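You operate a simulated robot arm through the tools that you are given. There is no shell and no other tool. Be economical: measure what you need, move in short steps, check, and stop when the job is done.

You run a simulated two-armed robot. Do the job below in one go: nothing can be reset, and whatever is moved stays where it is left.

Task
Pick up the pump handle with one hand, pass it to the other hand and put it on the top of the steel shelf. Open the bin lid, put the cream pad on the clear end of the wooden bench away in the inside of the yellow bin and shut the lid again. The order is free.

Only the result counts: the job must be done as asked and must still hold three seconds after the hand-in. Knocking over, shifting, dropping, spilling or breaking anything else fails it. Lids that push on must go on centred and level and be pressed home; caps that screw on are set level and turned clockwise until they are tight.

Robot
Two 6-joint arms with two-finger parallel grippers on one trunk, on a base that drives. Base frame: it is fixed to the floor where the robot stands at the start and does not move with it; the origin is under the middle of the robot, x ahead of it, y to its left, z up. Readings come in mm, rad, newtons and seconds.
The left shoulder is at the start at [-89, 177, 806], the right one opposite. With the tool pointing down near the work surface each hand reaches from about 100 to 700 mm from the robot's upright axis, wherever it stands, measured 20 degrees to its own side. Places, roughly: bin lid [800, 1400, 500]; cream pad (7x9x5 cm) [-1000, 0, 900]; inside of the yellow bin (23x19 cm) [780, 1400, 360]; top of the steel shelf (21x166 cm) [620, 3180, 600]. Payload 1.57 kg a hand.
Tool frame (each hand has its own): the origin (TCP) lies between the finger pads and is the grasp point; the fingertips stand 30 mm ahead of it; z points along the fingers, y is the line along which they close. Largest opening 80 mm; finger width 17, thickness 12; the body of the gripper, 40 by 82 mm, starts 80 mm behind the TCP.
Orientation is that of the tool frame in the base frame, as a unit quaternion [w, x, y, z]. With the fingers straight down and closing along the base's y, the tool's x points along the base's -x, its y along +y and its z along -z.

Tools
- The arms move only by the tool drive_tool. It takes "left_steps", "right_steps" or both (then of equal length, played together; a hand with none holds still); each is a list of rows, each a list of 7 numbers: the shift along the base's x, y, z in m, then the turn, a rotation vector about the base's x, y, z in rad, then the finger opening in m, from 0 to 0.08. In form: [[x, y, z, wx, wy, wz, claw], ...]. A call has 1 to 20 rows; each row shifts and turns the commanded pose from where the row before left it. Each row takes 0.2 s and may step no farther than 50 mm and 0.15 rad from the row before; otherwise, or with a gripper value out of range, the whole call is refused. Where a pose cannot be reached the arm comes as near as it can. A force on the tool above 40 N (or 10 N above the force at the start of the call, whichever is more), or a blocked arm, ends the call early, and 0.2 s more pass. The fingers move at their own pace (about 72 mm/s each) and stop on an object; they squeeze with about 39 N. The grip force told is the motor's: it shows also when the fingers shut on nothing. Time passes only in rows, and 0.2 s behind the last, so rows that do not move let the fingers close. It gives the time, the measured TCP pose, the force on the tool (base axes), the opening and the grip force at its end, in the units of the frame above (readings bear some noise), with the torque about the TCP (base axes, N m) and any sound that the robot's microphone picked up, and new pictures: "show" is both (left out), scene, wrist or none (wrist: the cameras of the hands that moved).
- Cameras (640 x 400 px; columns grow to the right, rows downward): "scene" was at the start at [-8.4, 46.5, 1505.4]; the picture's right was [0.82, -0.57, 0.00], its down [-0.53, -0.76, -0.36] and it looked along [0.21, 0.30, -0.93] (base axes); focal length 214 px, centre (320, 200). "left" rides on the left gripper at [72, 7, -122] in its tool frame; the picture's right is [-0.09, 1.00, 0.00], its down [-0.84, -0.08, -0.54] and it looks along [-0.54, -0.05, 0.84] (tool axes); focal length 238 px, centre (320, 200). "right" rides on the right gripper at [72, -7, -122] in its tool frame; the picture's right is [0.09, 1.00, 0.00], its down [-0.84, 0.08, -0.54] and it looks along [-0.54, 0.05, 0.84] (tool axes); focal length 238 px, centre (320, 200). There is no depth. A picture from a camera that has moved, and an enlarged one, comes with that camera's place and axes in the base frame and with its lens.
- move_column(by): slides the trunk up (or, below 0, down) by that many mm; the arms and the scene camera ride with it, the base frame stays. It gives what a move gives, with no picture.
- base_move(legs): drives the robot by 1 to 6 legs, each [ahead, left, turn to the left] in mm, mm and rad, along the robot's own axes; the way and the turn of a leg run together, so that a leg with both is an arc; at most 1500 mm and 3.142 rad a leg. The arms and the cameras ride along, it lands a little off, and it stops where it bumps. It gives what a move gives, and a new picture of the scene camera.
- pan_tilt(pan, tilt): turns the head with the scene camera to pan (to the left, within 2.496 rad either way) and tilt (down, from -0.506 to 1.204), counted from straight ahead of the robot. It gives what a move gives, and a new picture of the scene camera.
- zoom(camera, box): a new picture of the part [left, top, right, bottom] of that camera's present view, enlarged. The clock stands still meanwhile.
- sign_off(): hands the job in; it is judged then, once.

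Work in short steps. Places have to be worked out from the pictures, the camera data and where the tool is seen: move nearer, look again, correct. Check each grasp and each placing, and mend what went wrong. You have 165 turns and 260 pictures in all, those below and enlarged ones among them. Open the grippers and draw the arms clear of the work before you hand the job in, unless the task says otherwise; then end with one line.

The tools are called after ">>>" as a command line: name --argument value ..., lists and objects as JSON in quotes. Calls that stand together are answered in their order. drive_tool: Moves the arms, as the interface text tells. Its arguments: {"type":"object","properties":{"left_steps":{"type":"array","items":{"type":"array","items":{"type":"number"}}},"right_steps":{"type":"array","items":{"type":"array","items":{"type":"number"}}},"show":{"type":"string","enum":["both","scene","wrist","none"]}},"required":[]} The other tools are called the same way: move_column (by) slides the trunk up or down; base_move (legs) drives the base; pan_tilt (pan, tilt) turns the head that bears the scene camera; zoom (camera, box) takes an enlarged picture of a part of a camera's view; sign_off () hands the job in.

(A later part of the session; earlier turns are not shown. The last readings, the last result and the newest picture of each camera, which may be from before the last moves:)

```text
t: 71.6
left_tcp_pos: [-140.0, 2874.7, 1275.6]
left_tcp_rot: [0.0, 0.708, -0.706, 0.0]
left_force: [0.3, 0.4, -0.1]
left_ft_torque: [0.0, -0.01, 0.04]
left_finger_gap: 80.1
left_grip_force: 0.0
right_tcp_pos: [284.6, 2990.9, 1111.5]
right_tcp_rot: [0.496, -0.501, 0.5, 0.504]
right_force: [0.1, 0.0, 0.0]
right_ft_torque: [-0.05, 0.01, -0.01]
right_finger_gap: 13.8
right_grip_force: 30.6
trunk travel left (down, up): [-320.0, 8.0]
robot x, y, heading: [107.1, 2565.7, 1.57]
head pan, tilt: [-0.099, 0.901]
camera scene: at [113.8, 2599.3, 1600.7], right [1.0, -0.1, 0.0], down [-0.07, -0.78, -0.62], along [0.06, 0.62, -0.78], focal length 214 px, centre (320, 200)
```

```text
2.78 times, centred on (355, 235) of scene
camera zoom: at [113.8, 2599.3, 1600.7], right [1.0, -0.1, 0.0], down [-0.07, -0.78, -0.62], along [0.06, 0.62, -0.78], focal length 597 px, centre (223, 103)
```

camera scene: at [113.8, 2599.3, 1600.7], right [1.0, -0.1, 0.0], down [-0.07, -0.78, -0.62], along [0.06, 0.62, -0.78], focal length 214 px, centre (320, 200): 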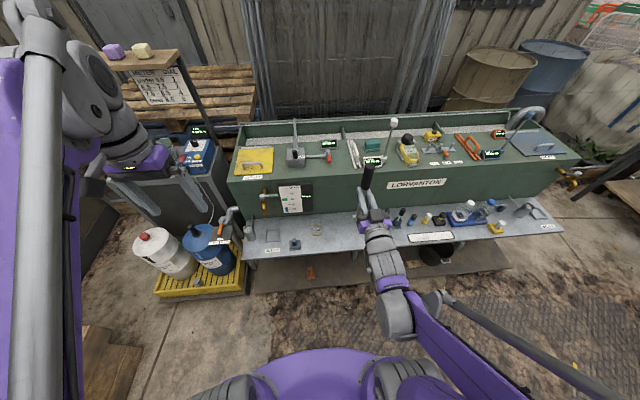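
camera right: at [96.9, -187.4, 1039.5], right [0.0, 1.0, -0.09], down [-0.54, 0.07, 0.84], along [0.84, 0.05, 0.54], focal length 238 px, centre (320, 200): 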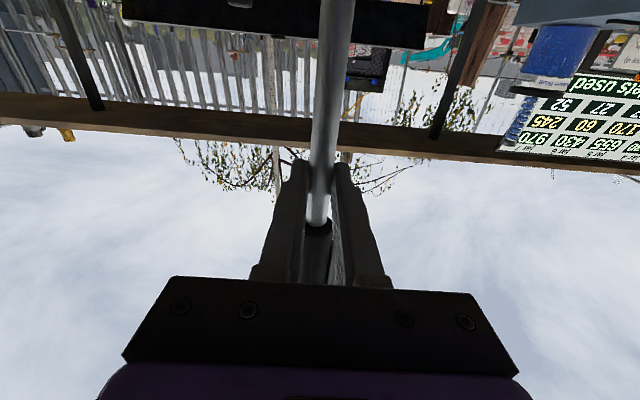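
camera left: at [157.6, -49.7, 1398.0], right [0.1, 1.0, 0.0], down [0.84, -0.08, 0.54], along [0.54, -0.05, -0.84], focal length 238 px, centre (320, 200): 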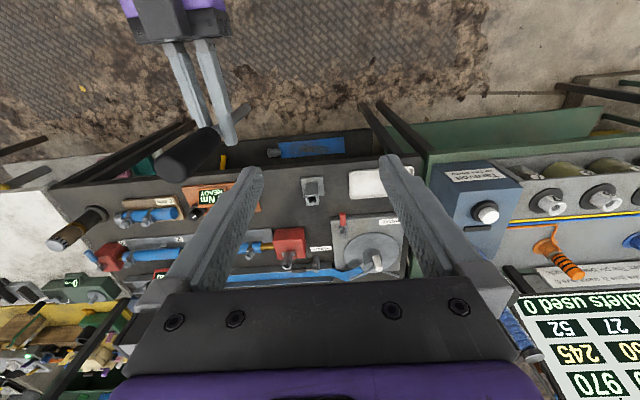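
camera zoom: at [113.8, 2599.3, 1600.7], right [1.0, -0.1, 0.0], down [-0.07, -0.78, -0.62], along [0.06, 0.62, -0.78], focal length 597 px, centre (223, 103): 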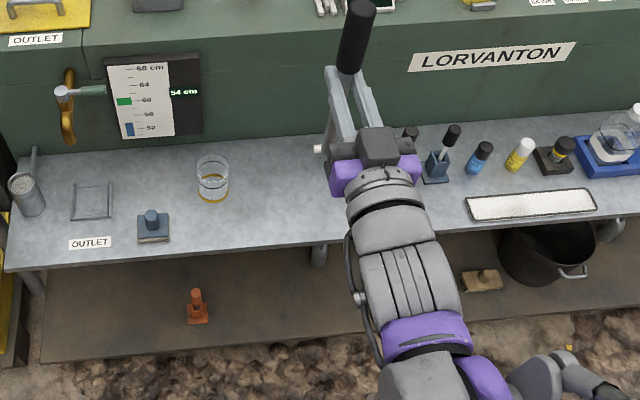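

Free strip found: shelf front edge y~3056, beaker at x~150, next items x>480. I turn the right hand to point down while lowering.

>>> drive_tool --right_steps '[[0, -0.01, -0.02, -0.15, 0, 0, 0], [0, -0.01, -0.02, -0.15, 0, 0, 0], [0, -0.01, -0.02, -0.15, 0, 0, 0], [0, -0.01, -0.02, -0.15, 0, 0, 0], [0, -0.01, -0.02, -0.15, 0, 0, 0], [0, 0, -0.02, -0.15, 0, 0, 0], [0, 0, -0.02, -0.15, 0, 0, 0], [0, 0, -0.02, -0.15, 0, 0, 0], [0, 0, -0.02, -0.15, 0, 0, 0], [0, 0, -0.02, -0.15, 0, 0, 0], [0, 0, 0, -0.0708, 0, 0, 0]]' --show "both"

```text
t: 74.0
left_tcp_pos: [-138.9, 2873.3, 1275.4]
left_tcp_rot: [0.0, 0.709, -0.706, 0.0]
left_force: [-0.4, 0.6, 0.4]
left_ft_torque: [0.04, -0.04, -0.01]
left_finger_gap: 79.8
left_grip_force: 0.0
right_tcp_pos: [207.2, 2923.5, 910.3]
right_tcp_rot: [-0.107, 0.778, -0.616, 0.069]
right_force: [0.4, 0.9, 0.2]
right_ft_torque: [-0.03, -0.02, 0.01]
right_finger_gap: 13.9
right_grip_force: 30.4
right hand out of reach, approached as far as the arm can: row 1, 2, 3, 4, 5, 6, 7, 8, 9, 10, 11
trunk travel left (down, up): [-320.0, 8.0]
robot x, y, heading: [106.2, 2562.6, 1.579]
head pan, tilt: [-0.099, 0.901]
camera scene: at [113.8, 2599.2, 1600.7], right [1.0, -0.1, 0.0], down [-0.08, -0.78, -0.62], along [0.06, 0.62, -0.78], focal length 214 px, centre (320, 200)
camera right: at [200.6, 2845.5, 1028.7], right [-0.92, -0.31, -0.25], down [-0.4, 0.75, 0.53], along [0.03, 0.58, -0.81], focal length 238 px, centre (320, 200)
```

scene: 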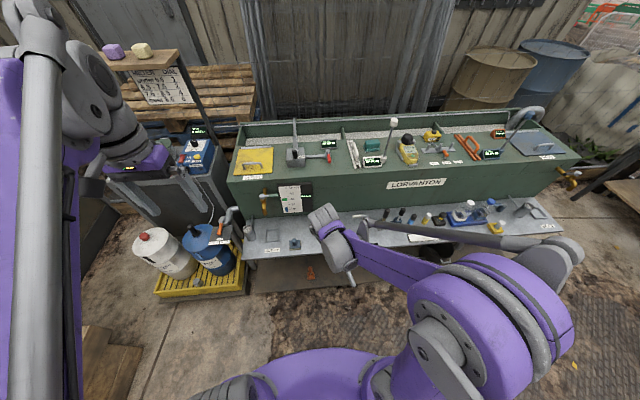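
right: 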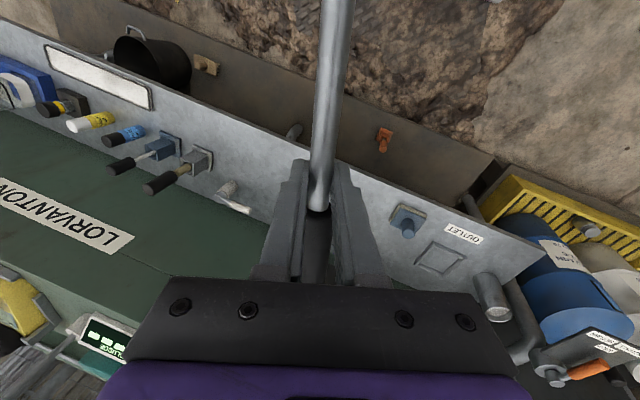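

The arm ran into a limit: it is tilted and 80 mm short to the side. I command it farther to the right, where the arm has more room, and see if it settles.

>>> drive_tool --right_steps '[[0.03, 0, 0, 0, 0, 0, 0], [0.03, 0, 0, 0, 0, 0, 0], [0.03, 0, 0, 0, 0, 0, 0], [0.03, 0, 0, 0, 0, 0, 0], [0, 0, 0, 0, 0, 0, 0]]' --show "both"

```text
t: 75.2
left_tcp_pos: [-140.4, 2874.1, 1276.6]
left_tcp_rot: [0.0, 0.708, -0.706, 0.001]
left_force: [-0.2, -1.0, 0.2]
left_ft_torque: [-0.01, 0.02, 0.05]
left_finger_gap: 80.1
left_grip_force: 0.1
right_tcp_pos: [221.9, 2887.0, 913.8]
right_tcp_rot: [-0.107, 0.776, -0.618, 0.068]
right_force: [-0.2, -0.9, 1.1]
right_ft_torque: [-0.05, 0.0, -0.03]
right_finger_gap: 13.7
right_grip_force: 30.4
right hand out of reach, approached as far as the arm can: row 1, 2, 3, 4
trunk travel left (down, up): [-320.0, 8.0]
robot x, y, heading: [103.9, 2567.2, 1.574]
head pan, tilt: [-0.099, 0.901]
camera scene: at [113.8, 2599.7, 1600.7], right [1.0, -0.1, 0.0], down [-0.08, -0.78, -0.62], along [0.06, 0.62, -0.78], focal length 214 px, centre (320, 200)
camera right: at [215.5, 2808.6, 1032.1], right [-0.92, -0.3, -0.25], down [-0.39, 0.75, 0.53], along [0.03, 0.58, -0.81], focal length 238 px, centre (320, 200)
```

scene: 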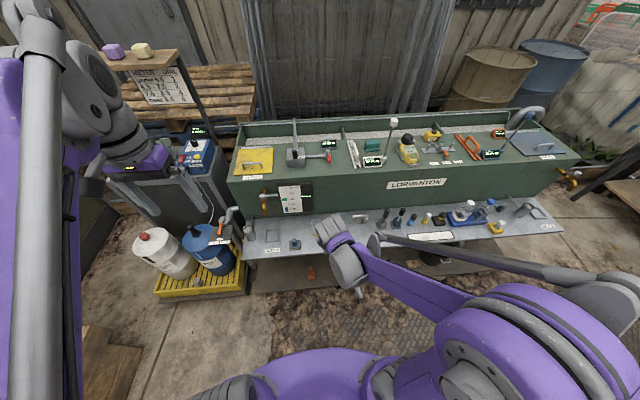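
right: 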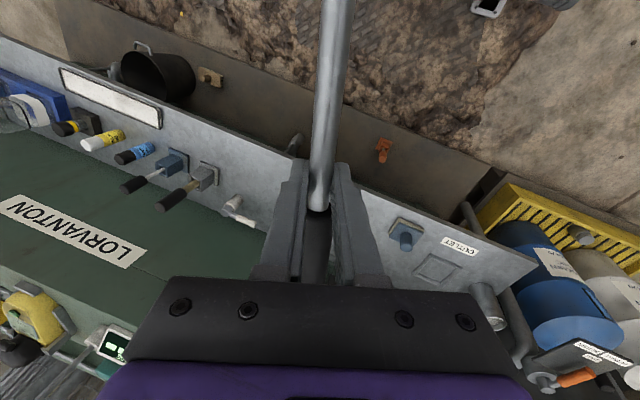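

Stuck at a joint limit. I undo the turn (back to level) while moving up, to then redo it farther out to the right where it was reachable before.

>>> drive_tool --right_steps '[[0.0, 0, 0.02, 0.15, 0, 0, 0], [0.0, 0, 0.02, 0.15, 0, 0, 0], [0.0, 0, 0.02, 0.15, 0, 0, 0], [0.0, 0, 0.02, 0.15, 0, 0, 0], [0.0, 0, 0.02, 0.15, 0, 0, 0], [0.0, 0, 0.02, 0.15, 0, 0, 0], [0.0, 0, 0.02, 0.15, 0, 0, 0], [0.0, 0, 0.02, 0.15, 0, 0, 0], [0.0, 0, 0.02, 0.15, 0, 0, 0], [0.0, 0, 0.02, 0.15, 0, 0, 0], [0.0, 0, 0.0, 0.07, 0, 0, 0]]' --show "scene"

```text
t: 77.6
left_tcp_pos: [-140.9, 2875.1, 1275.9]
left_tcp_rot: [0.0, 0.709, -0.706, 0.0]
left_force: [0.2, -0.3, -0.8]
left_ft_torque: [-0.02, -0.01, -0.04]
left_finger_gap: 80.1
left_grip_force: 0.0
right_tcp_pos: [220.0, 2892.0, 1117.6]
right_tcp_rot: [0.619, -0.483, 0.48, 0.392]
right_force: [-0.2, 0.2, -0.3]
right_ft_torque: [-0.04, -0.02, 0.0]
right_finger_gap: 13.9
right_grip_force: 30.0
trunk travel left (down, up): [-320.0, 8.0]
robot x, y, heading: [109.3, 2569.2, 1.578]
head pan, tilt: [-0.099, 0.901]
camera scene: at [113.0, 2600.5, 1600.7], right [1.0, -0.1, 0.0], down [-0.07, -0.78, -0.62], along [0.06, 0.62, -0.78], focal length 214 px, centre (320, 200)
```

scene: 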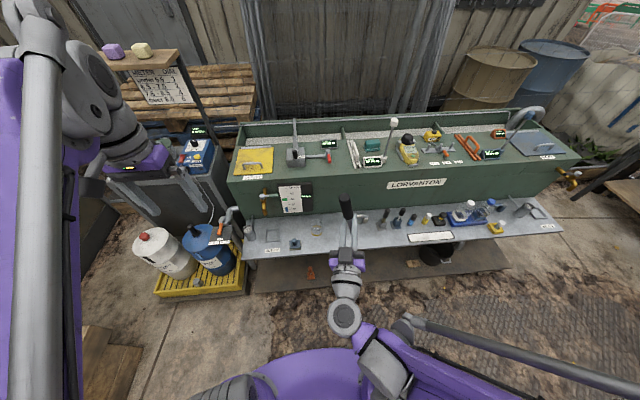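

Back to level. I straighten the tool and move it 280 mm farther right.

>>> drive_tool --right_steps '[[0.04, 0, 0, -0.016, 0.076, 0.074, 0], [0.04, 0, 0, -0.016, 0.076, 0.074, 0], [0.04, 0, 0, -0.016, 0.076, 0.074, 0], [0.04, 0, 0, 0, 0, 0, 0], [0.04, 0, 0, 0, 0, 0, 0], [0.04, 0, 0, 0, 0, 0, 0], [0.04, 0, 0, 0, 0, 0, 0]]' --show "scene"

```text
t: 79.2
left_tcp_pos: [-138.4, 2874.9, 1275.4]
left_tcp_rot: [0.0, 0.708, -0.706, 0.001]
left_force: [0.5, 0.0, -0.4]
left_ft_torque: [-0.03, 0.04, 0.0]
left_finger_gap: 79.7
left_grip_force: 0.1
right_tcp_pos: [419.5, 2891.8, 1141.3]
right_tcp_rot: [0.548, -0.492, 0.485, 0.472]
right_force: [1.6, 0.3, -2.1]
right_ft_torque: [-0.05, 0.0, -0.04]
right_finger_gap: 13.9
right_grip_force: 30.0
right hand out of reach, approached as far as the arm can: row 2, 3, 4, 5
trunk travel left (down, up): [-320.0, 8.0]
robot x, y, heading: [105.0, 2566.6, 1.578]
head pan, tilt: [-0.099, 0.901]
camera scene: at [115.6, 2601.3, 1600.8], right [1.0, -0.1, 0.0], down [-0.08, -0.78, -0.62], along [0.06, 0.62, -0.78], focal length 214 px, centre (320, 200)
```

scene: 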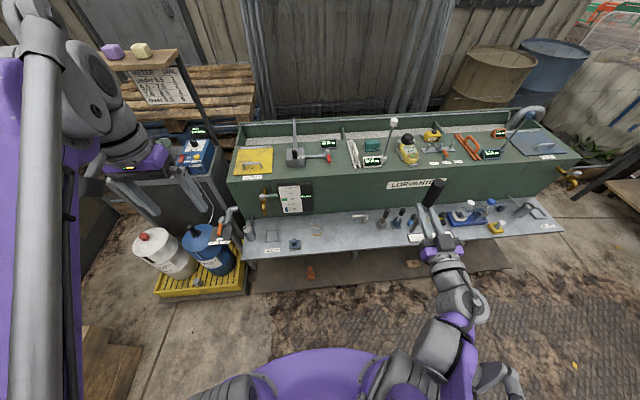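

Now I pitch down part-way here and check that the arm follows.

>>> drive_tool --right_steps '[[0.01, 0.01, 0, -0.13, 0.02, 0.02, 0], [0.01, 0.01, 0, -0.13, 0.02, 0.02, 0], [0.01, 0.01, 0, -0.13, 0.02, 0.02, 0], [0.01, 0.0, 0, -0.15, 0, 0, 0], [0.01, 0.0, 0, -0.15, 0, 0, 0], [0, 0, 0, -0.15, 0, 0, 0]]' --show "scene"

```text
t: 80.6
left_tcp_pos: [-138.6, 2874.5, 1274.9]
left_tcp_rot: [-0.001, 0.708, -0.706, 0.0]
left_force: [-0.2, 0.1, 0.2]
left_ft_torque: [0.0, 0.0, -0.01]
left_finger_gap: 80.0
left_grip_force: 0.0
right_tcp_pos: [466.3, 2921.5, 1139.2]
right_tcp_rot: [-0.272, 0.665, -0.644, -0.262]
right_force: [-0.6, 0.6, -3.1]
right_ft_torque: [-0.09, 0.01, -0.02]
right_finger_gap: 13.8
right_grip_force: 30.1
trunk travel left (down, up): [-320.0, 8.0]
robot x, y, heading: [108.7, 2567.3, 1.574]
head pan, tilt: [-0.099, 0.901]
camera scene: at [114.0, 2599.9, 1600.7], right [1.0, -0.1, 0.0], down [-0.08, -0.78, -0.62], along [0.06, 0.62, -0.78], focal length 214 px, centre (320, 200)
```

scene: 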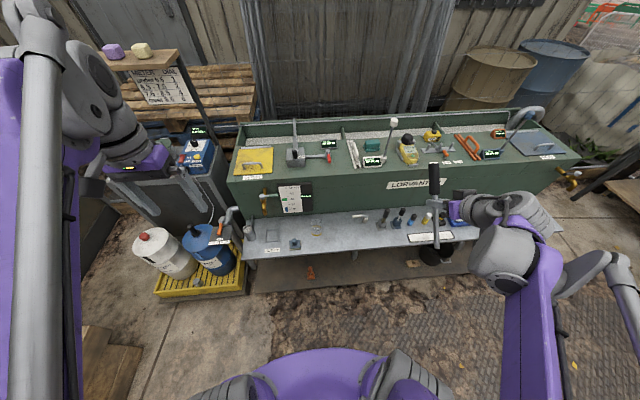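

It follows exactly here. I finish the pitch to straight down.

>>> drive_tool --right_steps '[[0, 0, 0, -0.15, 0, 0, 0], [0, 0, 0, -0.15, 0, 0, 0], [0, 0, 0, -0.15, 0, 0, 0], [0, 0, 0, -0.15, 0, 0, 0], [0, 0, 0, -0.15, 0, 0, 0], [0, 0, 0, -0.03, 0, 0, 0]]' --show "both"

```text
t: 82.0
left_tcp_pos: [-140.1, 2873.7, 1274.6]
left_tcp_rot: [0.001, 0.708, -0.706, 0.0]
left_force: [0.0, -0.5, -0.1]
left_ft_torque: [-0.01, -0.04, 0.02]
left_finger_gap: 79.6
left_grip_force: 0.1
right_tcp_pos: [503.3, 2891.2, 1141.8]
right_tcp_rot: [0.005, 0.715, -0.69, -0.112]
right_force: [-0.3, 0.6, -2.0]
right_ft_torque: [-0.05, -0.01, 0.0]
right_finger_gap: 13.6
right_grip_force: 30.8
right hand out of reach, approached as far as the arm can: row 3, 4, 5
trunk travel left (down, up): [-320.0, 8.0]
robot x, y, heading: [110.0, 2567.8, 1.577]
head pan, tilt: [-0.099, 0.901]
camera scene: at [113.2, 2599.0, 1600.7], right [1.0, -0.1, 0.0], down [-0.08, -0.78, -0.62], along [0.06, 0.62, -0.78], focal length 214 px, centre (320, 200)
camera right: at [531.1, 2802.7, 1247.6], right [-0.98, -0.14, 0.15], down [0.0, 0.74, 0.67], along [-0.2, 0.66, -0.73], focal length 238 px, centre (320, 200)
```

scene: 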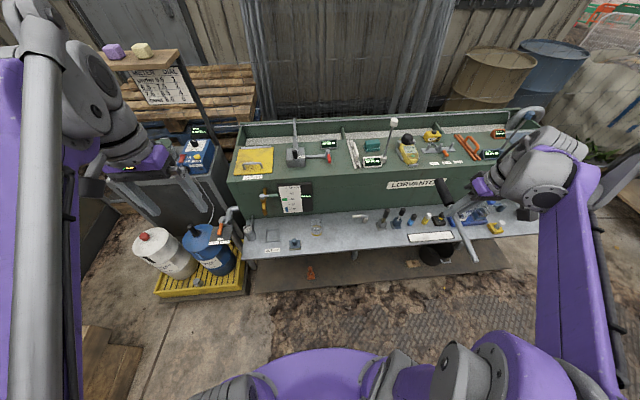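
right: 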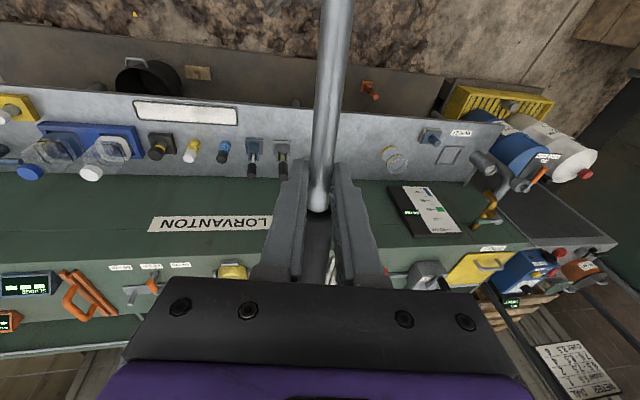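

Almost straight down, in the usual arm shape. I square it up while lowering to about z 900.

>>> drive_tool --right_steps '[[-0.01, 0, -0.04, -0.04, -0.045, 0, 0], [-0.01, 0, -0.04, -0.04, -0.045, 0, 0], [-0.01, 0, -0.04, -0.04, -0.045, 0, 0], [-0.01, 0, -0.04, -0.027, -0.03, 0, 0], [-0.01, 0, -0.04, 0, 0, 0, 0], [-0.01, 0, -0.04, 0, 0, 0, 0]]' --show "none"

>>> drive_tool --right_steps '[[-0.01, 0, 0, 0, 0, 0.15, 0], [-0.01, 0, 0, 0, 0, 0.15, 0], [-0.01, 0, 0, 0, 0, 0.15, 0], [-0.01, 0, 0, 0, 0, 0.15, 0], [-0.01, 0, 0, 0, 0, 0.15, 0]]' --show "scene"

```text
t: 83.4
left_tcp_pos: [-139.1, 2875.2, 1276.3]
left_tcp_rot: [0.0, 0.708, -0.706, -0.001]
left_force: [0.2, -0.3, 0.5]
left_ft_torque: [-0.01, -0.02, 0.01]
left_finger_gap: 79.8
left_grip_force: 0.0
right_tcp_pos: [463.8, 2876.1, 898.8]
right_tcp_rot: [0.007, 0.714, -0.69, -0.116]
right_force: [-0.1, -0.6, -1.7]
right_ft_torque: [-0.05, 0.01, -0.02]
right_finger_gap: 13.9
right_grip_force: 30.3
right hand out of reach, approached as far as the arm can: row 1, 2, 3, 4, 5, 6
trunk travel left (down, up): [-320.0, 8.0]
robot x, y, heading: [107.2, 2564.3, 1.573]
head pan, tilt: [-0.099, 0.901]
```

```text
t: 84.6
left_tcp_pos: [-140.0, 2874.1, 1275.9]
left_tcp_rot: [0.0, 0.708, -0.706, 0.0]
left_force: [-0.3, 0.1, -0.5]
left_ft_torque: [-0.01, 0.01, 0.01]
left_finger_gap: 80.2
left_grip_force: 0.1
right_tcp_pos: [411.7, 2877.2, 901.0]
right_tcp_rot: [0.04, 0.916, -0.38, -0.126]
right_force: [-0.1, -0.2, -2.4]
right_ft_torque: [-0.03, -0.07, -0.01]
right_finger_gap: 13.7
right_grip_force: 30.5
right hand out of reach, approached as far as the arm can: row 3
trunk travel left (down, up): [-320.0, 8.0]
robot x, y, heading: [105.9, 2566.9, 1.568]
head pan, tilt: [-0.099, 0.901]
camera scene: at [113.7, 2599.7, 1600.7], right [1.0, -0.1, 0.0], down [-0.08, -0.78, -0.62], along [0.06, 0.62, -0.78], focal length 214 px, centre (320, 200)
```

scene: 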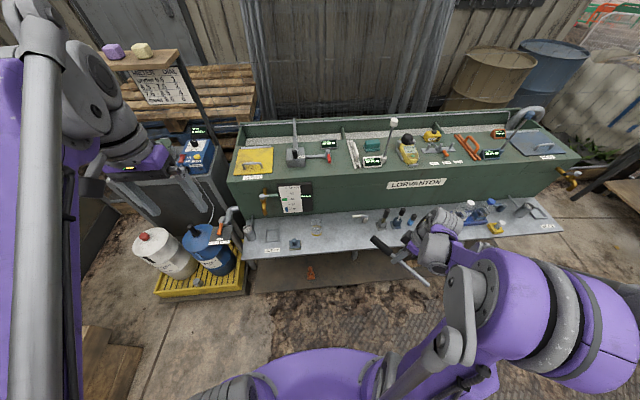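

Yaw works. I continue to 90° and take out the remaining tilt.

>>> drive_tool --right_steps '[[-0.01, 0.01, 0, 0, -0.05, 0.13, 0], [-0.01, 0.01, 0, 0, -0.05, 0.13, 0], [-0.01, 0.01, 0, 0, -0.05, 0.13, 0], [-0.01, 0.01, 0, 0, -0.05, 0.13, 0], [-0.01, 0.01, 0, 0, -0.06, 0.13, 0], [-0.01, 0.01, 0, 0, 0, 0.135, 0]]' --show "both"

```text
t: 86.0
left_tcp_pos: [-139.9, 2874.0, 1275.9]
left_tcp_rot: [0.0, 0.708, -0.706, 0.0]
left_force: [-0.7, 0.1, 0.1]
left_ft_torque: [-0.03, 0.0, -0.01]
left_finger_gap: 79.8
left_grip_force: 0.1
right_tcp_pos: [348.5, 2939.9, 901.8]
right_tcp_rot: [0.023, 0.99, -0.009, -0.141]
right_force: [0.2, 0.4, -2.0]
right_ft_torque: [0.0, -0.06, 0.02]
right_finger_gap: 14.0
right_grip_force: 30.4
right hand out of reach, approached as far as the arm can: row 1, 2, 3, 4, 5
trunk travel left (down, up): [-320.0, 8.0]
robot x, y, heading: [107.2, 2567.3, 1.574]
head pan, tilt: [-0.099, 0.901]
camera scene: at [113.8, 2600.2, 1600.7], right [1.0, -0.1, 0.0], down [-0.08, -0.78, -0.62], along [0.06, 0.62, -0.78], focal length 214 px, centre (320, 200)
camera right: at [451.1, 2950.5, 998.6], right [0.08, -1.0, 0.02], down [-0.65, -0.03, 0.76], along [-0.75, -0.07, -0.65], focal length 238 px, centre (320, 200)
```

scene: 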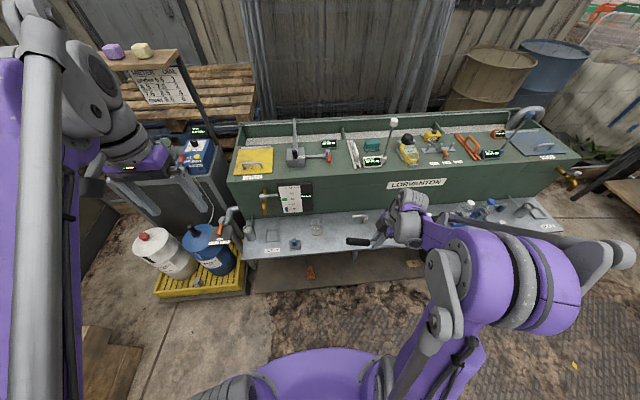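
right: 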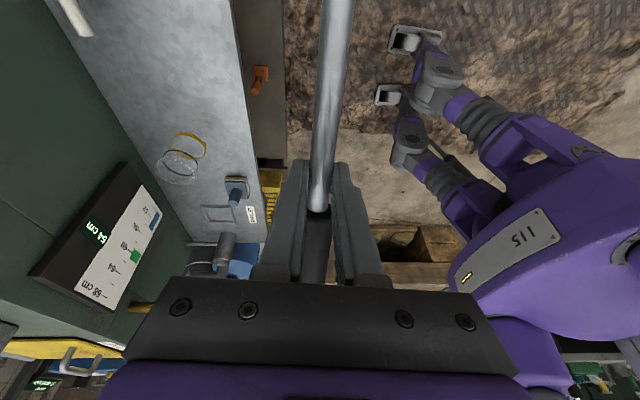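

The handle now lies along the shelf but is tilted 16° (shaft end low). I go forward over the free strip, lower to z ~760, and retry the tilt.

>>> drive_tool --right_steps '[[-0.005, 0.04, -0.02, 0, 0, 0, 0], [-0.005, 0.04, -0.02, 0, 0, 0, 0], [-0.005, 0.04, -0.03, 0, 0, 0, 0], [-0.005, 0.04, -0.03, 0, 0, 0, 0], [-0.005, 0.03, -0.03, 0, 0, 0, 0], [0, 0, 0, 0.02, -0.1, 0, 0], [0, 0, 0, 0.02, -0.1, 0, 0], [0, 0, 0, 0, -0.08, 0, 0]]' --show "both"

```text
refused: row 3 steps farther than a row can; nothing moved
```

>>> drive_tool --right_steps '[[-0.005, 0.035, -0.02, 0, 0, 0, 0], [-0.005, 0.035, -0.02, 0, 0, 0, 0], [-0.005, 0.035, -0.03, 0, 0, 0, 0], [-0.005, 0.035, -0.03, 0, 0, 0, 0], [-0.005, 0.035, -0.03, 0, 0, 0, 0], [0, 0.015, 0, 0.02, -0.1, 0, 0], [0, 0, 0, 0.02, -0.1, 0, 0], [0, 0, 0, 0, -0.08, 0, 0]]' --show "both"

```text
t: 87.8
left_tcp_pos: [-139.8, 2874.8, 1274.7]
left_tcp_rot: [0.0, 0.708, -0.706, 0.0]
left_force: [0.0, 0.7, -0.3]
left_ft_torque: [0.0, 0.0, -0.02]
left_finger_gap: 79.8
left_grip_force: 0.1
right_tcp_pos: [325.0, 3127.2, 772.0]
right_tcp_rot: [-0.006, 0.991, -0.012, -0.133]
right_force: [-0.8, 1.4, -2.5]
right_ft_torque: [-0.03, -0.06, 0.01]
right_finger_gap: 13.8
right_grip_force: 29.7
right hand out of reach, approached as far as the arm can: row 6, 7, 8
trunk travel left (down, up): [-320.0, 8.0]
robot x, y, heading: [106.9, 2562.2, 1.578]
head pan, tilt: [-0.099, 0.901]
camera scene: at [113.9, 2599.7, 1600.7], right [1.0, -0.1, 0.0], down [-0.08, -0.78, -0.62], along [0.06, 0.62, -0.78], focal length 214 px, centre (320, 200)
camera right: at [426.5, 3129.7, 870.2], right [0.06, -1.0, -0.04], down [-0.67, -0.07, 0.74], along [-0.74, -0.02, -0.67], focal length 238 px, centre (320, 200)
```

scene: 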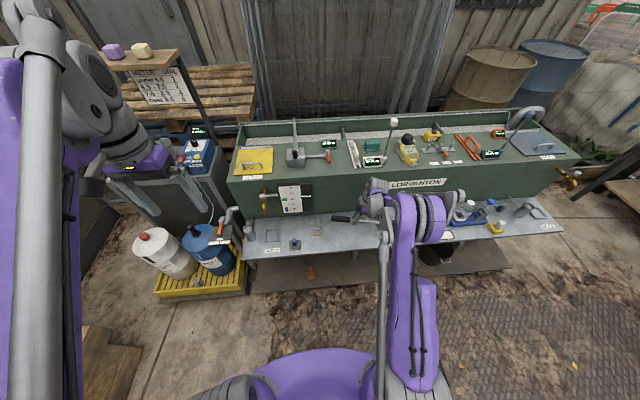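
right: 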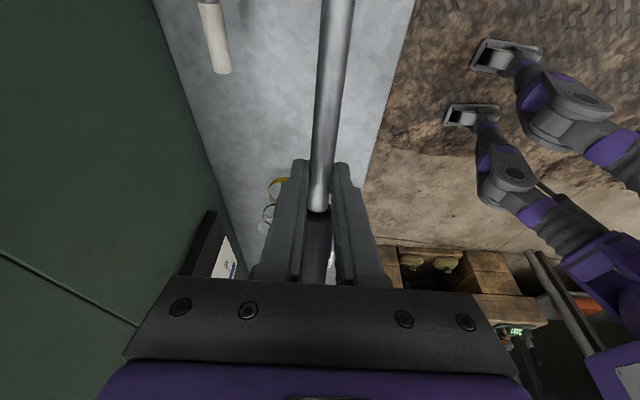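

The tilt is at a joint limit. Since the fingers close across the handle it can pivot in the pads: I will lower until the shaft end touches and let it swing flat. First down to z ~675.

>>> drive_tool --right_steps '[[0.008, -0.007, -0.03, 0, 0, 0, 0], [0, 0, -0.03, 0, 0, 0, 0], [0, 0, -0.03, 0, 0, 0, 0], [0, 0, -0.01, 0, 0, 0, 0]]' --show "both"

>>> zoom --camera "scene" --box '[260, 180, 480, 290]'

```text
t: 88.8
left_tcp_pos: [-140.0, 2873.3, 1274.6]
left_tcp_rot: [0.0, 0.708, -0.706, -0.001]
left_force: [-0.4, 0.3, -0.4]
left_ft_torque: [0.0, 0.0, -0.01]
left_finger_gap: 79.9
left_grip_force: 0.1
right_tcp_pos: [333.4, 3123.0, 671.8]
right_tcp_rot: [-0.006, 0.991, -0.011, -0.134]
right_force: [-0.2, 0.0, -1.5]
right_ft_torque: [-0.01, -0.05, 0.0]
right_finger_gap: 14.0
right_grip_force: 30.5
trunk travel left (down, up): [-320.0, 8.0]
robot x, y, heading: [104.1, 2569.6, 1.575]
head pan, tilt: [-0.099, 0.901]
camera scene: at [114.0, 2599.5, 1600.7], right [1.0, -0.1, 0.0], down [-0.08, -0.78, -0.62], along [0.06, 0.62, -0.78], focal length 214 px, centre (320, 200)
camera right: at [434.0, 3125.4, 770.7], right [0.06, -1.0, -0.04], down [-0.67, -0.07, 0.74], along [-0.74, -0.02, -0.67], focal length 238 px, centre (320, 200)
```

scene: 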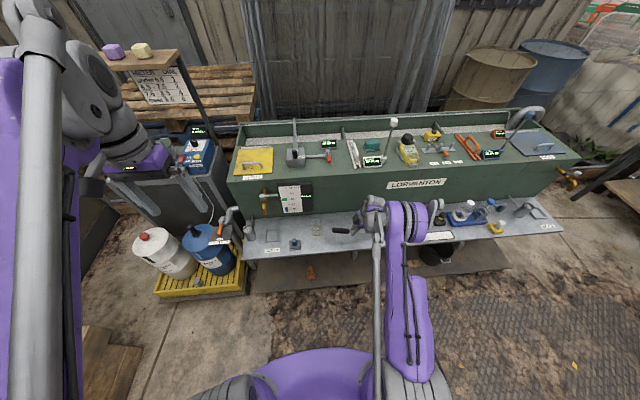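
right: 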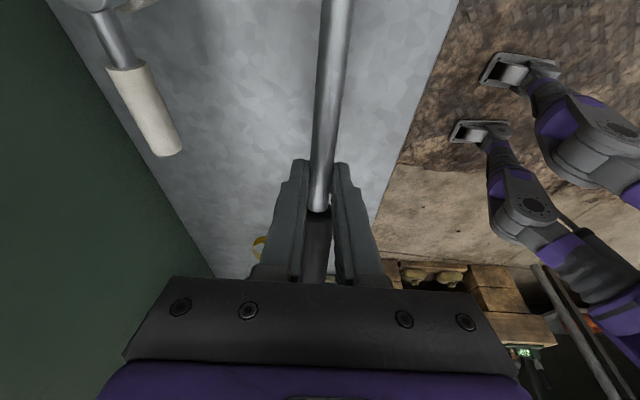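

```text
2.91 times, centred on (370, 235) of scene
camera zoom: at [114.0, 2599.5, 1600.7], right [1.0, -0.1, 0.0], down [-0.08, -0.78, -0.62], along [0.06, 0.62, -0.78], focal length 624 px, centre (174, 98)
```

zoom: 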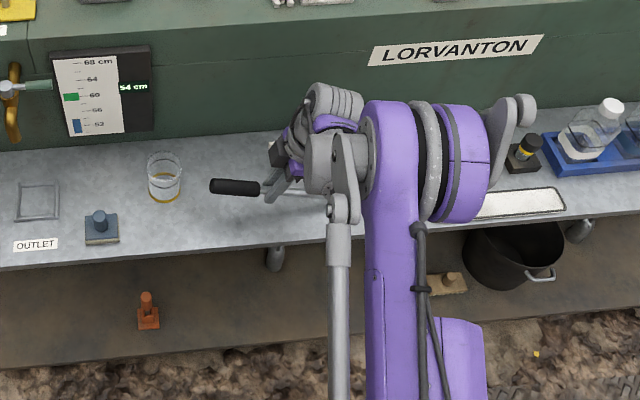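

The strip is clear. I lower gently in small steps and watch the force for contact.

>>> drive_tool --right_steps '[[0, 0, -0.008, 0, 0, 0, 0], [0, 0, -0.007, 0, 0, 0, 0]]' --show "none"

>>> drive_tool --right_steps '[[0, 0, -0.005, 0, 0, 0, 0], [0, 0, -0.005, 0, 0, 0, 0]]' --show "wrist"

```text
t: 89.4
left_tcp_pos: [-141.0, 2872.6, 1275.6]
left_tcp_rot: [-0.001, 0.708, -0.706, 0.0]
left_force: [-0.3, 1.1, -0.3]
left_ft_torque: [0.03, 0.0, -0.05]
left_finger_gap: 80.0
left_grip_force: 0.1
right_tcp_pos: [333.6, 3122.9, 656.2]
right_tcp_rot: [-0.008, 0.991, -0.012, -0.133]
right_force: [0.0, 0.9, 1.8]
right_ft_torque: [0.02, -0.46, 0.06]
right_finger_gap: 13.7
right_grip_force: 30.2
trunk travel left (down, up): [-320.0, 8.0]
robot x, y, heading: [105.3, 2569.0, 1.576]
head pan, tilt: [-0.099, 0.901]
```

```text
t: 90.0
left_tcp_pos: [-140.9, 2872.6, 1275.9]
left_tcp_rot: [0.0, 0.708, -0.706, 0.0]
left_force: [-0.5, 0.0, -0.4]
left_ft_torque: [-0.02, 0.02, 0.0]
left_finger_gap: 79.9
left_grip_force: 0.0
right_tcp_pos: [332.0, 3120.4, 647.9]
right_tcp_rot: [-0.007, 0.991, -0.011, -0.134]
right_force: [-1.9, 1.0, 4.4]
right_ft_torque: [0.01, -0.81, 0.08]
right_finger_gap: 13.9
right_grip_force: 30.1
trunk travel left (down, up): [-320.0, 8.0]
robot x, y, heading: [105.5, 2563.8, 1.576]
head pan, tilt: [-0.099, 0.901]
camera right: at [432.7, 3123.8, 745.5], right [0.06, -1.0, -0.04], down [-0.67, -0.07, 0.74], along [-0.74, -0.02, -0.67], focal length 238 px, centre (320, 200)
```

right: 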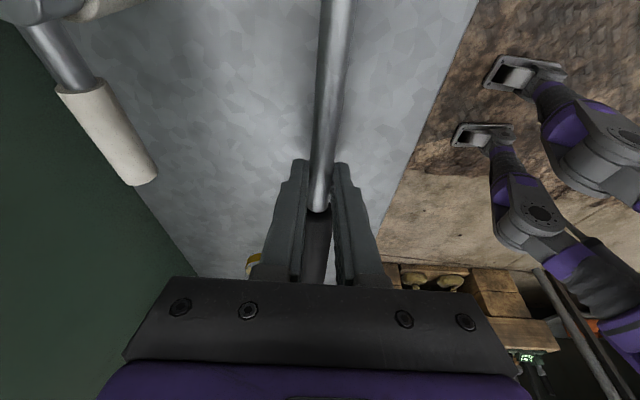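

Contact: the shaft end bears and the handle starts to pivot. I keep lowering in small steps.

>>> drive_tool --right_steps '[[0, 0, -0.004, 0, 0, 0, 0], [0, 0, -0.004, 0, 0, 0, 0]]' --show "none"

>>> drive_tool --right_steps '[[0, 0, -0.004, 0, 0, 0, 0], [0, 0, -0.003, 0, 0, 0, 0]]' --show "scene"

>>> zoom --camera "scene" --box '[300, 190, 420, 260]'

```text
t: 90.6
left_tcp_pos: [-140.5, 2872.9, 1276.8]
left_tcp_rot: [0.0, 0.708, -0.706, 0.0]
left_force: [-0.8, 1.0, 0.2]
left_ft_torque: [-0.01, -0.01, 0.02]
left_finger_gap: 80.1
left_grip_force: 0.1
right_tcp_pos: [333.4, 3121.0, 638.0]
right_tcp_rot: [-0.007, 0.991, -0.013, -0.133]
right_force: [-2.0, 0.3, 4.4]
right_ft_torque: [0.02, -0.77, 0.04]
right_finger_gap: 13.8
right_grip_force: 30.8
trunk travel left (down, up): [-320.0, 8.0]
robot x, y, heading: [107.9, 2563.2, 1.575]
head pan, tilt: [-0.099, 0.901]
```

```text
t: 91.2
left_tcp_pos: [-140.5, 2873.4, 1275.9]
left_tcp_rot: [0.0, 0.708, -0.706, 0.0]
left_force: [0.7, 0.7, 0.9]
left_ft_torque: [0.04, 0.02, 0.0]
left_finger_gap: 80.2
left_grip_force: 0.1
right_tcp_pos: [333.4, 3120.6, 632.8]
right_tcp_rot: [-0.008, 0.991, -0.012, -0.133]
right_force: [-2.4, 0.8, 4.1]
right_ft_torque: [0.01, -0.82, -0.01]
right_finger_gap: 13.9
right_grip_force: 30.4
trunk travel left (down, up): [-320.0, 8.0]
robot x, y, heading: [107.9, 2564.2, 1.58]
head pan, tilt: [-0.099, 0.901]
camera scene: at [113.3, 2598.9, 1600.7], right [1.0, -0.1, 0.0], down [-0.08, -0.78, -0.62], along [0.06, 0.62, -0.78], focal length 214 px, centre (320, 200)
```

scene: 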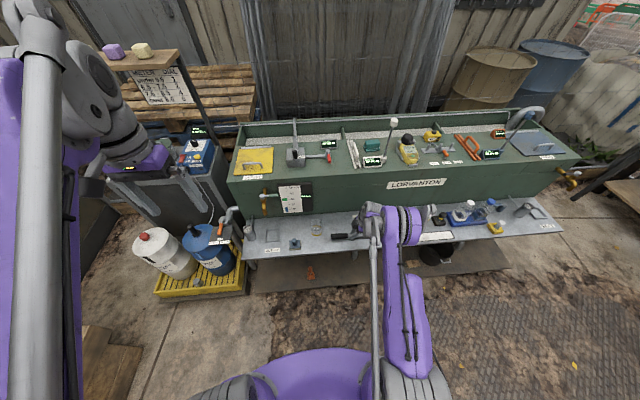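

```text
5.33 times, centred on (360, 225) of scene
camera zoom: at [113.3, 2598.9, 1600.7], right [1.0, -0.1, 0.0], down [-0.08, -0.78, -0.62], along [0.06, 0.62, -0.78], focal length 1144 px, centre (107, 67)
```

zoom: 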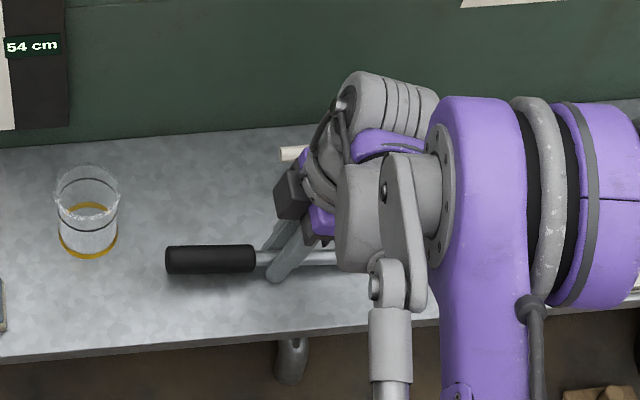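

Nearly level now. I go on by millimetres until the fingertips or grip bear.

>>> drive_tool --right_steps '[[0, 0, -0.003, 0, 0, 0, 0], [0, 0, 0, 0, 0, 0, 0]]' --show "none"

>>> drive_tool --right_steps '[[0, 0, -0.003, 0, 0, 0, 0], [0, 0, 0, 0, 0, 0, 0]]' --show "none"

```text
t: 91.8
left_tcp_pos: [-140.2, 2872.0, 1275.4]
left_tcp_rot: [-0.001, 0.709, -0.705, 0.0]
left_force: [-1.1, -0.1, 0.5]
left_ft_torque: [-0.01, -0.02, -0.01]
left_finger_gap: 79.8
left_grip_force: 0.1
right_tcp_pos: [331.9, 3121.2, 631.2]
right_tcp_rot: [-0.008, 0.991, -0.011, -0.134]
right_force: [-0.1, 0.1, 27.0]
right_ft_torque: [-0.23, -0.41, 0.17]
right_finger_gap: 13.9
right_grip_force: 30.2
trunk travel left (down, up): [-320.0, 8.0]
robot x, y, heading: [104.1, 2566.7, 1.575]
head pan, tilt: [-0.099, 0.901]
```

```text
t: 92.2
left_tcp_pos: [-140.4, 2871.4, 1276.4]
left_tcp_rot: [-0.001, 0.709, -0.706, 0.0]
left_force: [0.2, 0.3, 0.4]
left_ft_torque: [-0.02, 0.02, -0.02]
left_finger_gap: 80.0
left_grip_force: 0.1
right_tcp_pos: [331.8, 3121.0, 630.7]
right_tcp_rot: [-0.008, 0.991, -0.013, -0.133]
right_force: [0.0, -1.0, 29.2]
right_ft_torque: [-0.25, -0.72, 0.07]
right_finger_gap: 13.8
right_grip_force: 30.3
trunk travel left (down, up): [-320.0, 8.0]
robot x, y, heading: [104.9, 2567.0, 1.575]
head pan, tilt: [-0.099, 0.901]
stopped in row 1 (right hand): the force on the tool passed its limit at 44 N (the readings are from after the stop); the commanded pose is now the measured one
```

The fingertips bear on the shelf. I rise 1 mm and open the fingers a little to let the handle settle.

>>> drive_tool --right_steps '[[0, 0, 0.001, 0, 0, 0, 0.0], [0, 0, 0, 0, 0, 0, 0.016], [0, 0, 0, 0, 0, 0, 0.019], [0, 0, 0, 0, 0, 0, 0.022], [0, 0, 0, 0, 0, 0, 0.026], [0, 0, 0, 0, 0, 0, 0.03], [0, 0, 0, 0, 0, 0, 0.03]]' --show "both"

>>> zoom --camera "scene" --box '[300, 190, 420, 260]'

```text
t: 93.8
left_tcp_pos: [-140.2, 2873.3, 1276.4]
left_tcp_rot: [-0.001, 0.709, -0.705, 0.0]
left_force: [-0.4, 1.0, 0.3]
left_ft_torque: [0.03, -0.03, 0.02]
left_finger_gap: 80.3
left_grip_force: 0.0
right_tcp_pos: [332.6, 3122.0, 630.3]
right_tcp_rot: [-0.008, 0.991, -0.012, -0.134]
right_force: [-6.3, 16.4, 27.5]
right_ft_torque: [0.26, 0.14, -0.04]
right_finger_gap: 15.4
right_grip_force: 0.0
trunk travel left (down, up): [-320.0, 8.0]
robot x, y, heading: [106.0, 2565.9, 1.569]
head pan, tilt: [-0.099, 0.901]
camera scene: at [112.2, 2598.2, 1600.9], right [1.0, -0.1, 0.0], down [-0.07, -0.78, -0.62], along [0.06, 0.62, -0.78], focal length 214 px, centre (320, 200)
camera right: at [433.2, 3124.4, 729.5], right [0.06, -1.0, -0.04], down [-0.66, -0.07, 0.74], along [-0.74, -0.02, -0.67], focal length 238 px, centre (320, 200)
```

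scene: 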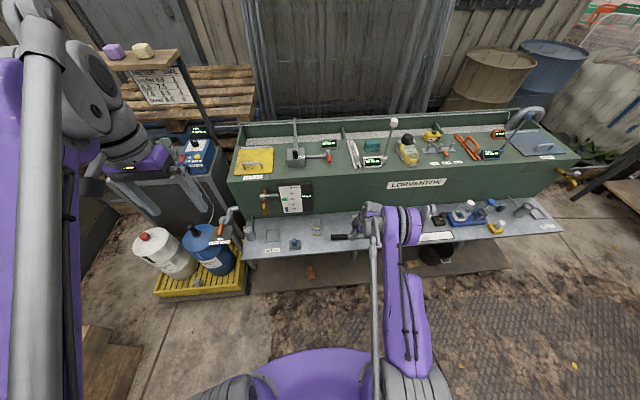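
right: 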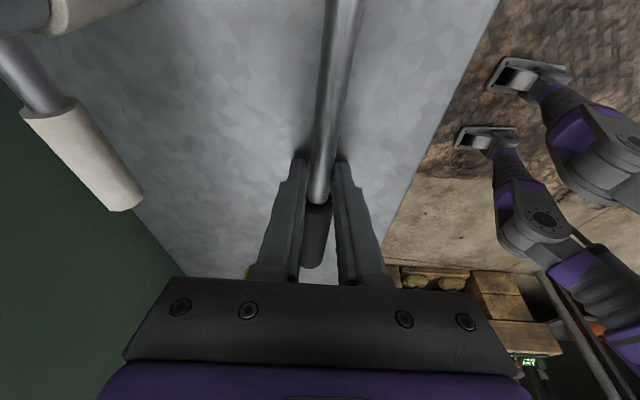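

```text
5.33 times, centred on (360, 225) of scene
camera zoom: at [112.2, 2598.2, 1600.9], right [1.0, -0.1, 0.0], down [-0.07, -0.78, -0.62], along [0.06, 0.62, -0.78], focal length 1144 px, centre (107, 67)
```

zoom: 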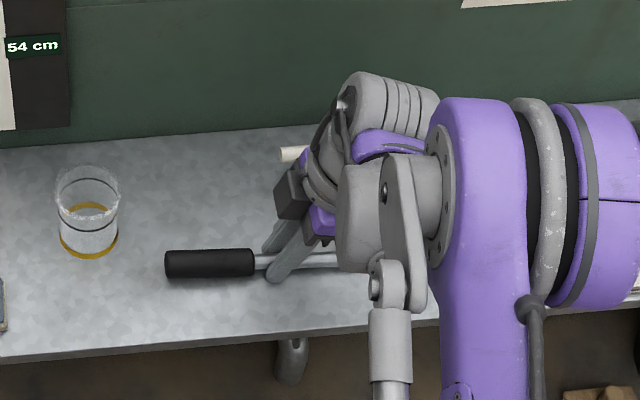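

The handle settled on the shelf; the fingers rub on the board. I rise slightly, open wider, then lift away.

>>> drive_tool --right_steps '[[0, 0, 0.003, 0, 0, 0, 0.02], [0, 0, 0.003, 0, 0, 0, 0.03], [0, 0, 0, 0, 0, 0, 0.04], [0, 0, 0, 0, 0, 0, 0.05], [0, 0, 0, 0, 0, 0, 0.05]]' --show "both"

```text
t: 95.0
left_tcp_pos: [-139.1, 2873.8, 1274.9]
left_tcp_rot: [0.0, 0.708, -0.706, 0.0]
left_force: [-0.1, 0.0, -0.4]
left_ft_torque: [0.0, -0.03, 0.0]
left_finger_gap: 80.2
left_grip_force: 0.1
right_tcp_pos: [333.7, 3121.7, 634.8]
right_tcp_rot: [-0.007, 0.991, -0.013, -0.134]
right_force: [-0.6, 0.0, 0.2]
right_ft_torque: [0.0, 0.0, -0.03]
right_finger_gap: 49.8
right_grip_force: 0.0
trunk travel left (down, up): [-320.0, 8.0]
robot x, y, heading: [103.6, 2567.6, 1.576]
head pan, tilt: [-0.099, 0.901]
camera scene: at [113.8, 2599.3, 1600.7], right [1.0, -0.1, 0.0], down [-0.08, -0.78, -0.62], along [0.06, 0.62, -0.78], focal length 214 px, centre (320, 200)
camera right: at [434.3, 3124.3, 733.8], right [0.06, -1.0, -0.04], down [-0.66, -0.07, 0.74], along [-0.74, -0.02, -0.67], focal length 238 px, centre (320, 200)
```

scene: 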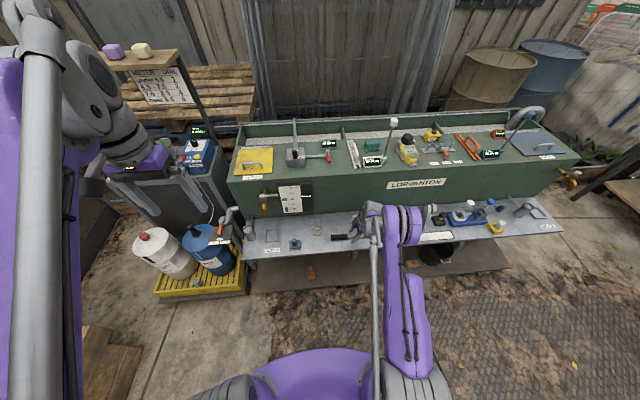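
right: 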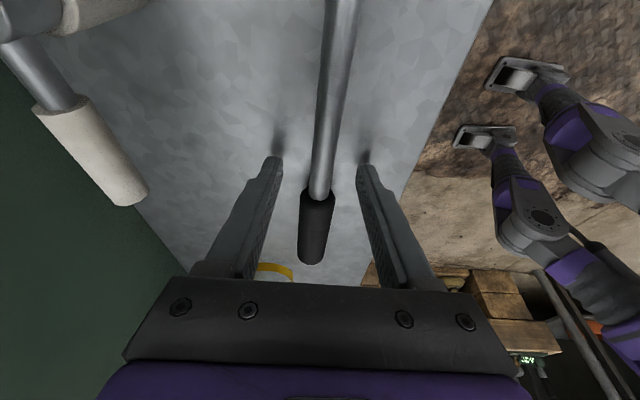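

The handle lies free on the shelf. I lift the right hand straight up and away.

>>> drive_tool --right_steps '[[0, 0, 0.02, 0, 0, 0, 0.05], [0, 0, 0.04, 0, 0, 0, 0.05], [0, 0, 0.045, 0, 0, 0, 0.05], [0, 0, 0.045, 0, 0, 0, 0.05], [0, -0.03, 0.03, 0, 0, 0, 0.05], [0.01, -0.04, 0.02, 0, 0, 0, 0.05], [0.02, -0.04, 0.02, 0, 0, 0, 0.05], [0.02, -0.04, 0.02, 0, 0, 0, 0.05]]' --show "both"

>>> zoom --camera "scene" --box '[260, 180, 480, 290]'

```text
t: 96.8
left_tcp_pos: [-139.9, 2871.6, 1275.0]
left_tcp_rot: [0.001, 0.708, -0.706, 0.0]
left_force: [0.4, -1.1, -0.2]
left_ft_torque: [0.01, 0.0, 0.01]
left_finger_gap: 80.2
left_grip_force: 0.1
right_tcp_pos: [380.2, 2967.4, 879.5]
right_tcp_rot: [-0.007, 0.991, -0.011, -0.134]
right_force: [-0.4, -0.5, -0.2]
right_ft_torque: [0.0, 0.01, 0.04]
right_finger_gap: 50.1
right_grip_force: 0.0
trunk travel left (down, up): [-320.0, 8.0]
robot x, y, heading: [104.7, 2564.7, 1.574]
head pan, tilt: [-0.099, 0.901]
camera scene: at [113.7, 2597.5, 1600.7], right [1.0, -0.1, 0.0], down [-0.08, -0.78, -0.62], along [0.06, 0.62, -0.78], focal length 214 px, centre (320, 200)
camera right: at [481.5, 2969.5, 978.1], right [0.06, -1.0, -0.04], down [-0.66, -0.07, 0.74], along [-0.74, -0.02, -0.67], focal length 238 px, centre (320, 200)
```

scene: 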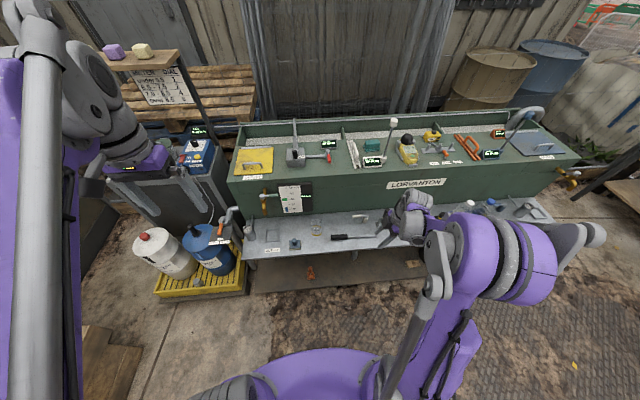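
right: 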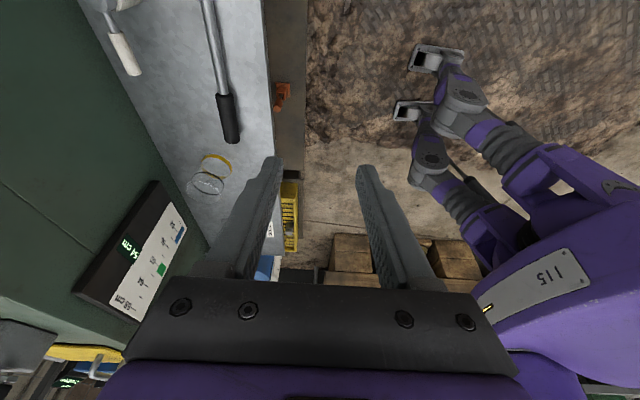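

```text
2.91 times, centred on (370, 235) of scene
camera zoom: at [113.7, 2597.5, 1600.7], right [1.0, -0.1, 0.0], down [-0.08, -0.78, -0.62], along [0.06, 0.62, -0.78], focal length 624 px, centre (174, 98)
```

zoom: 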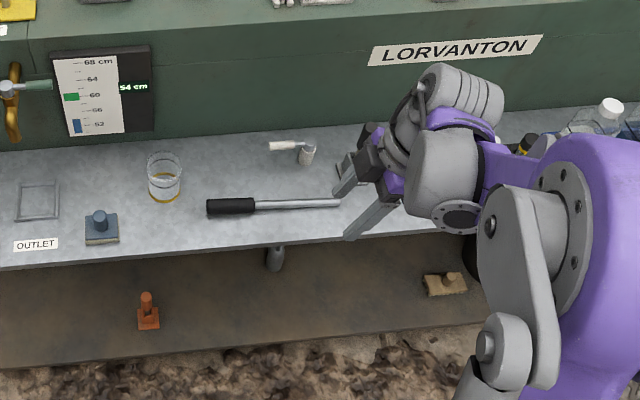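

The handle lies safely on the shelf. I unwind the right wrist, then back off and look at the bin.

>>> drive_tool --right_steps '[[0.02, -0.02, 0.02, 0, 0, -0.14, 0.05], [0.02, -0.02, 0.02, 0, 0, -0.14, 0.05], [0.02, -0.02, 0.02, 0, 0, -0.14, 0.05], [0.02, -0.01, 0.02, 0, 0, -0.14, 0.05], [0.02, 0, 0.02, 0, 0, -0.14, 0.05], [0.02, 0, 0.02, 0, 0, -0.14, 0.05], [0.02, 0, 0.02, 0, 0, -0.14, 0.08], [0.02, 0, 0.02, 0, 0, -0.14, 0.08], [0.02, 0, 0.02, 0, 0, -0.14, 0.08], [0.0, 0, 0.0, 0, 0, -0.14, 0.08], [0.0, 0, 0.0, 0, 0, -0.14, 0.08]]' --show "none"

>>> base_move --legs '[[-500, 0, 0]]'

>>> pan_tilt --pan -2.2 --tilt 0.85

```text
t: 99.2
left_tcp_pos: [-139.6, 2873.4, 1275.4]
left_tcp_rot: [0.001, 0.708, -0.706, 0.0]
left_force: [1.1, 0.5, 0.0]
left_ft_torque: [0.02, -0.03, 0.01]
left_finger_gap: 80.1
left_grip_force: 0.0
right_tcp_pos: [568.1, 2897.0, 1056.6]
right_tcp_rot: [-0.099, 0.702, -0.697, -0.105]
right_force: [0.6, -0.5, 0.2]
right_ft_torque: [0.0, -0.01, -0.02]
right_finger_gap: 80.2
right_grip_force: 0.1
right hand out of reach, approached as far as the arm can: row 11
trunk travel left (down, up): [-320.0, 8.0]
robot x, y, heading: [105.0, 2568.8, 1.576]
head pan, tilt: [-0.099, 0.901]
```

```text
t: 102.1
left_tcp_pos: [-137.2, 2383.9, 1274.8]
left_tcp_rot: [0.0, -0.704, 0.71, 0.0]
left_force: [0.0, -1.1, -0.7]
left_ft_torque: [0.0, 0.01, 0.04]
left_finger_gap: 80.1
left_grip_force: 0.0
right_tcp_pos: [571.7, 2397.2, 1057.1]
right_tcp_rot: [0.101, -0.698, 0.701, 0.104]
right_force: [-0.4, 0.1, -0.3]
right_ft_torque: [-0.01, 0.0, 0.01]
right_finger_gap: 80.2
right_grip_force: 0.0
trunk travel left (down, up): [-320.0, 8.0]
robot x, y, heading: [101.5, 2073.1, 1.562]
head pan, tilt: [-0.099, 0.901]
camera scene: at [112.6, 2105.9, 1600.8], right [0.99, -0.11, 0.0], down [-0.09, -0.78, -0.62], along [0.07, 0.62, -0.78], focal length 214 px, centre (320, 200)
```

scene: 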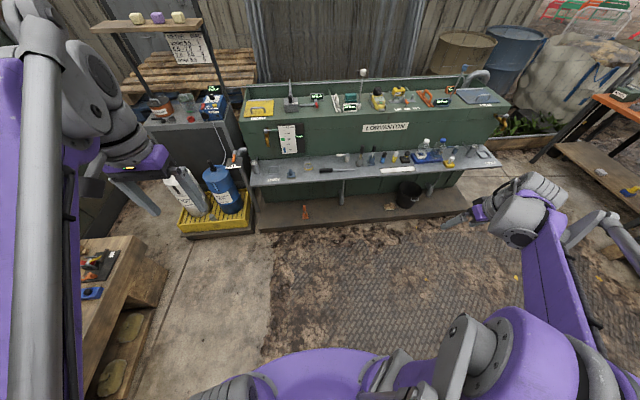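

```text
t: 104.1
left_tcp_pos: [-137.2, 2382.5, 1275.5]
left_tcp_rot: [0.001, -0.703, 0.711, 0.001]
left_force: [1.3, 0.4, -0.2]
left_ft_torque: [-0.01, -0.03, 0.02]
left_finger_gap: 80.1
left_grip_force: 0.1
right_tcp_pos: [571.5, 2397.0, 1056.2]
right_tcp_rot: [0.1, -0.699, 0.701, 0.103]
right_force: [1.0, -0.6, -0.3]
right_ft_torque: [-0.01, -0.01, -0.03]
right_finger_gap: 80.0
right_grip_force: 0.1
trunk travel left (down, up): [-320.0, 8.0]
robot x, y, heading: [101.6, 2071.0, 1.561]
head pan, tilt: [-2.201, 0.85]
camera scene: at [167.1, 1983.8, 1604.6], right [-0.6, -0.8, 0.0], down [-0.6, 0.45, -0.66], along [0.53, -0.39, -0.75], focal length 214 px, centre (320, 200)
```

scene: 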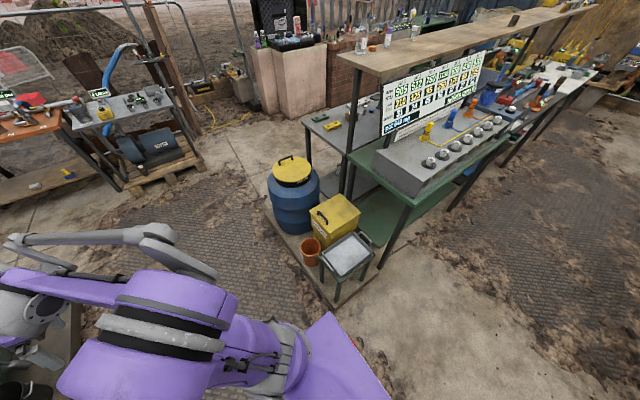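

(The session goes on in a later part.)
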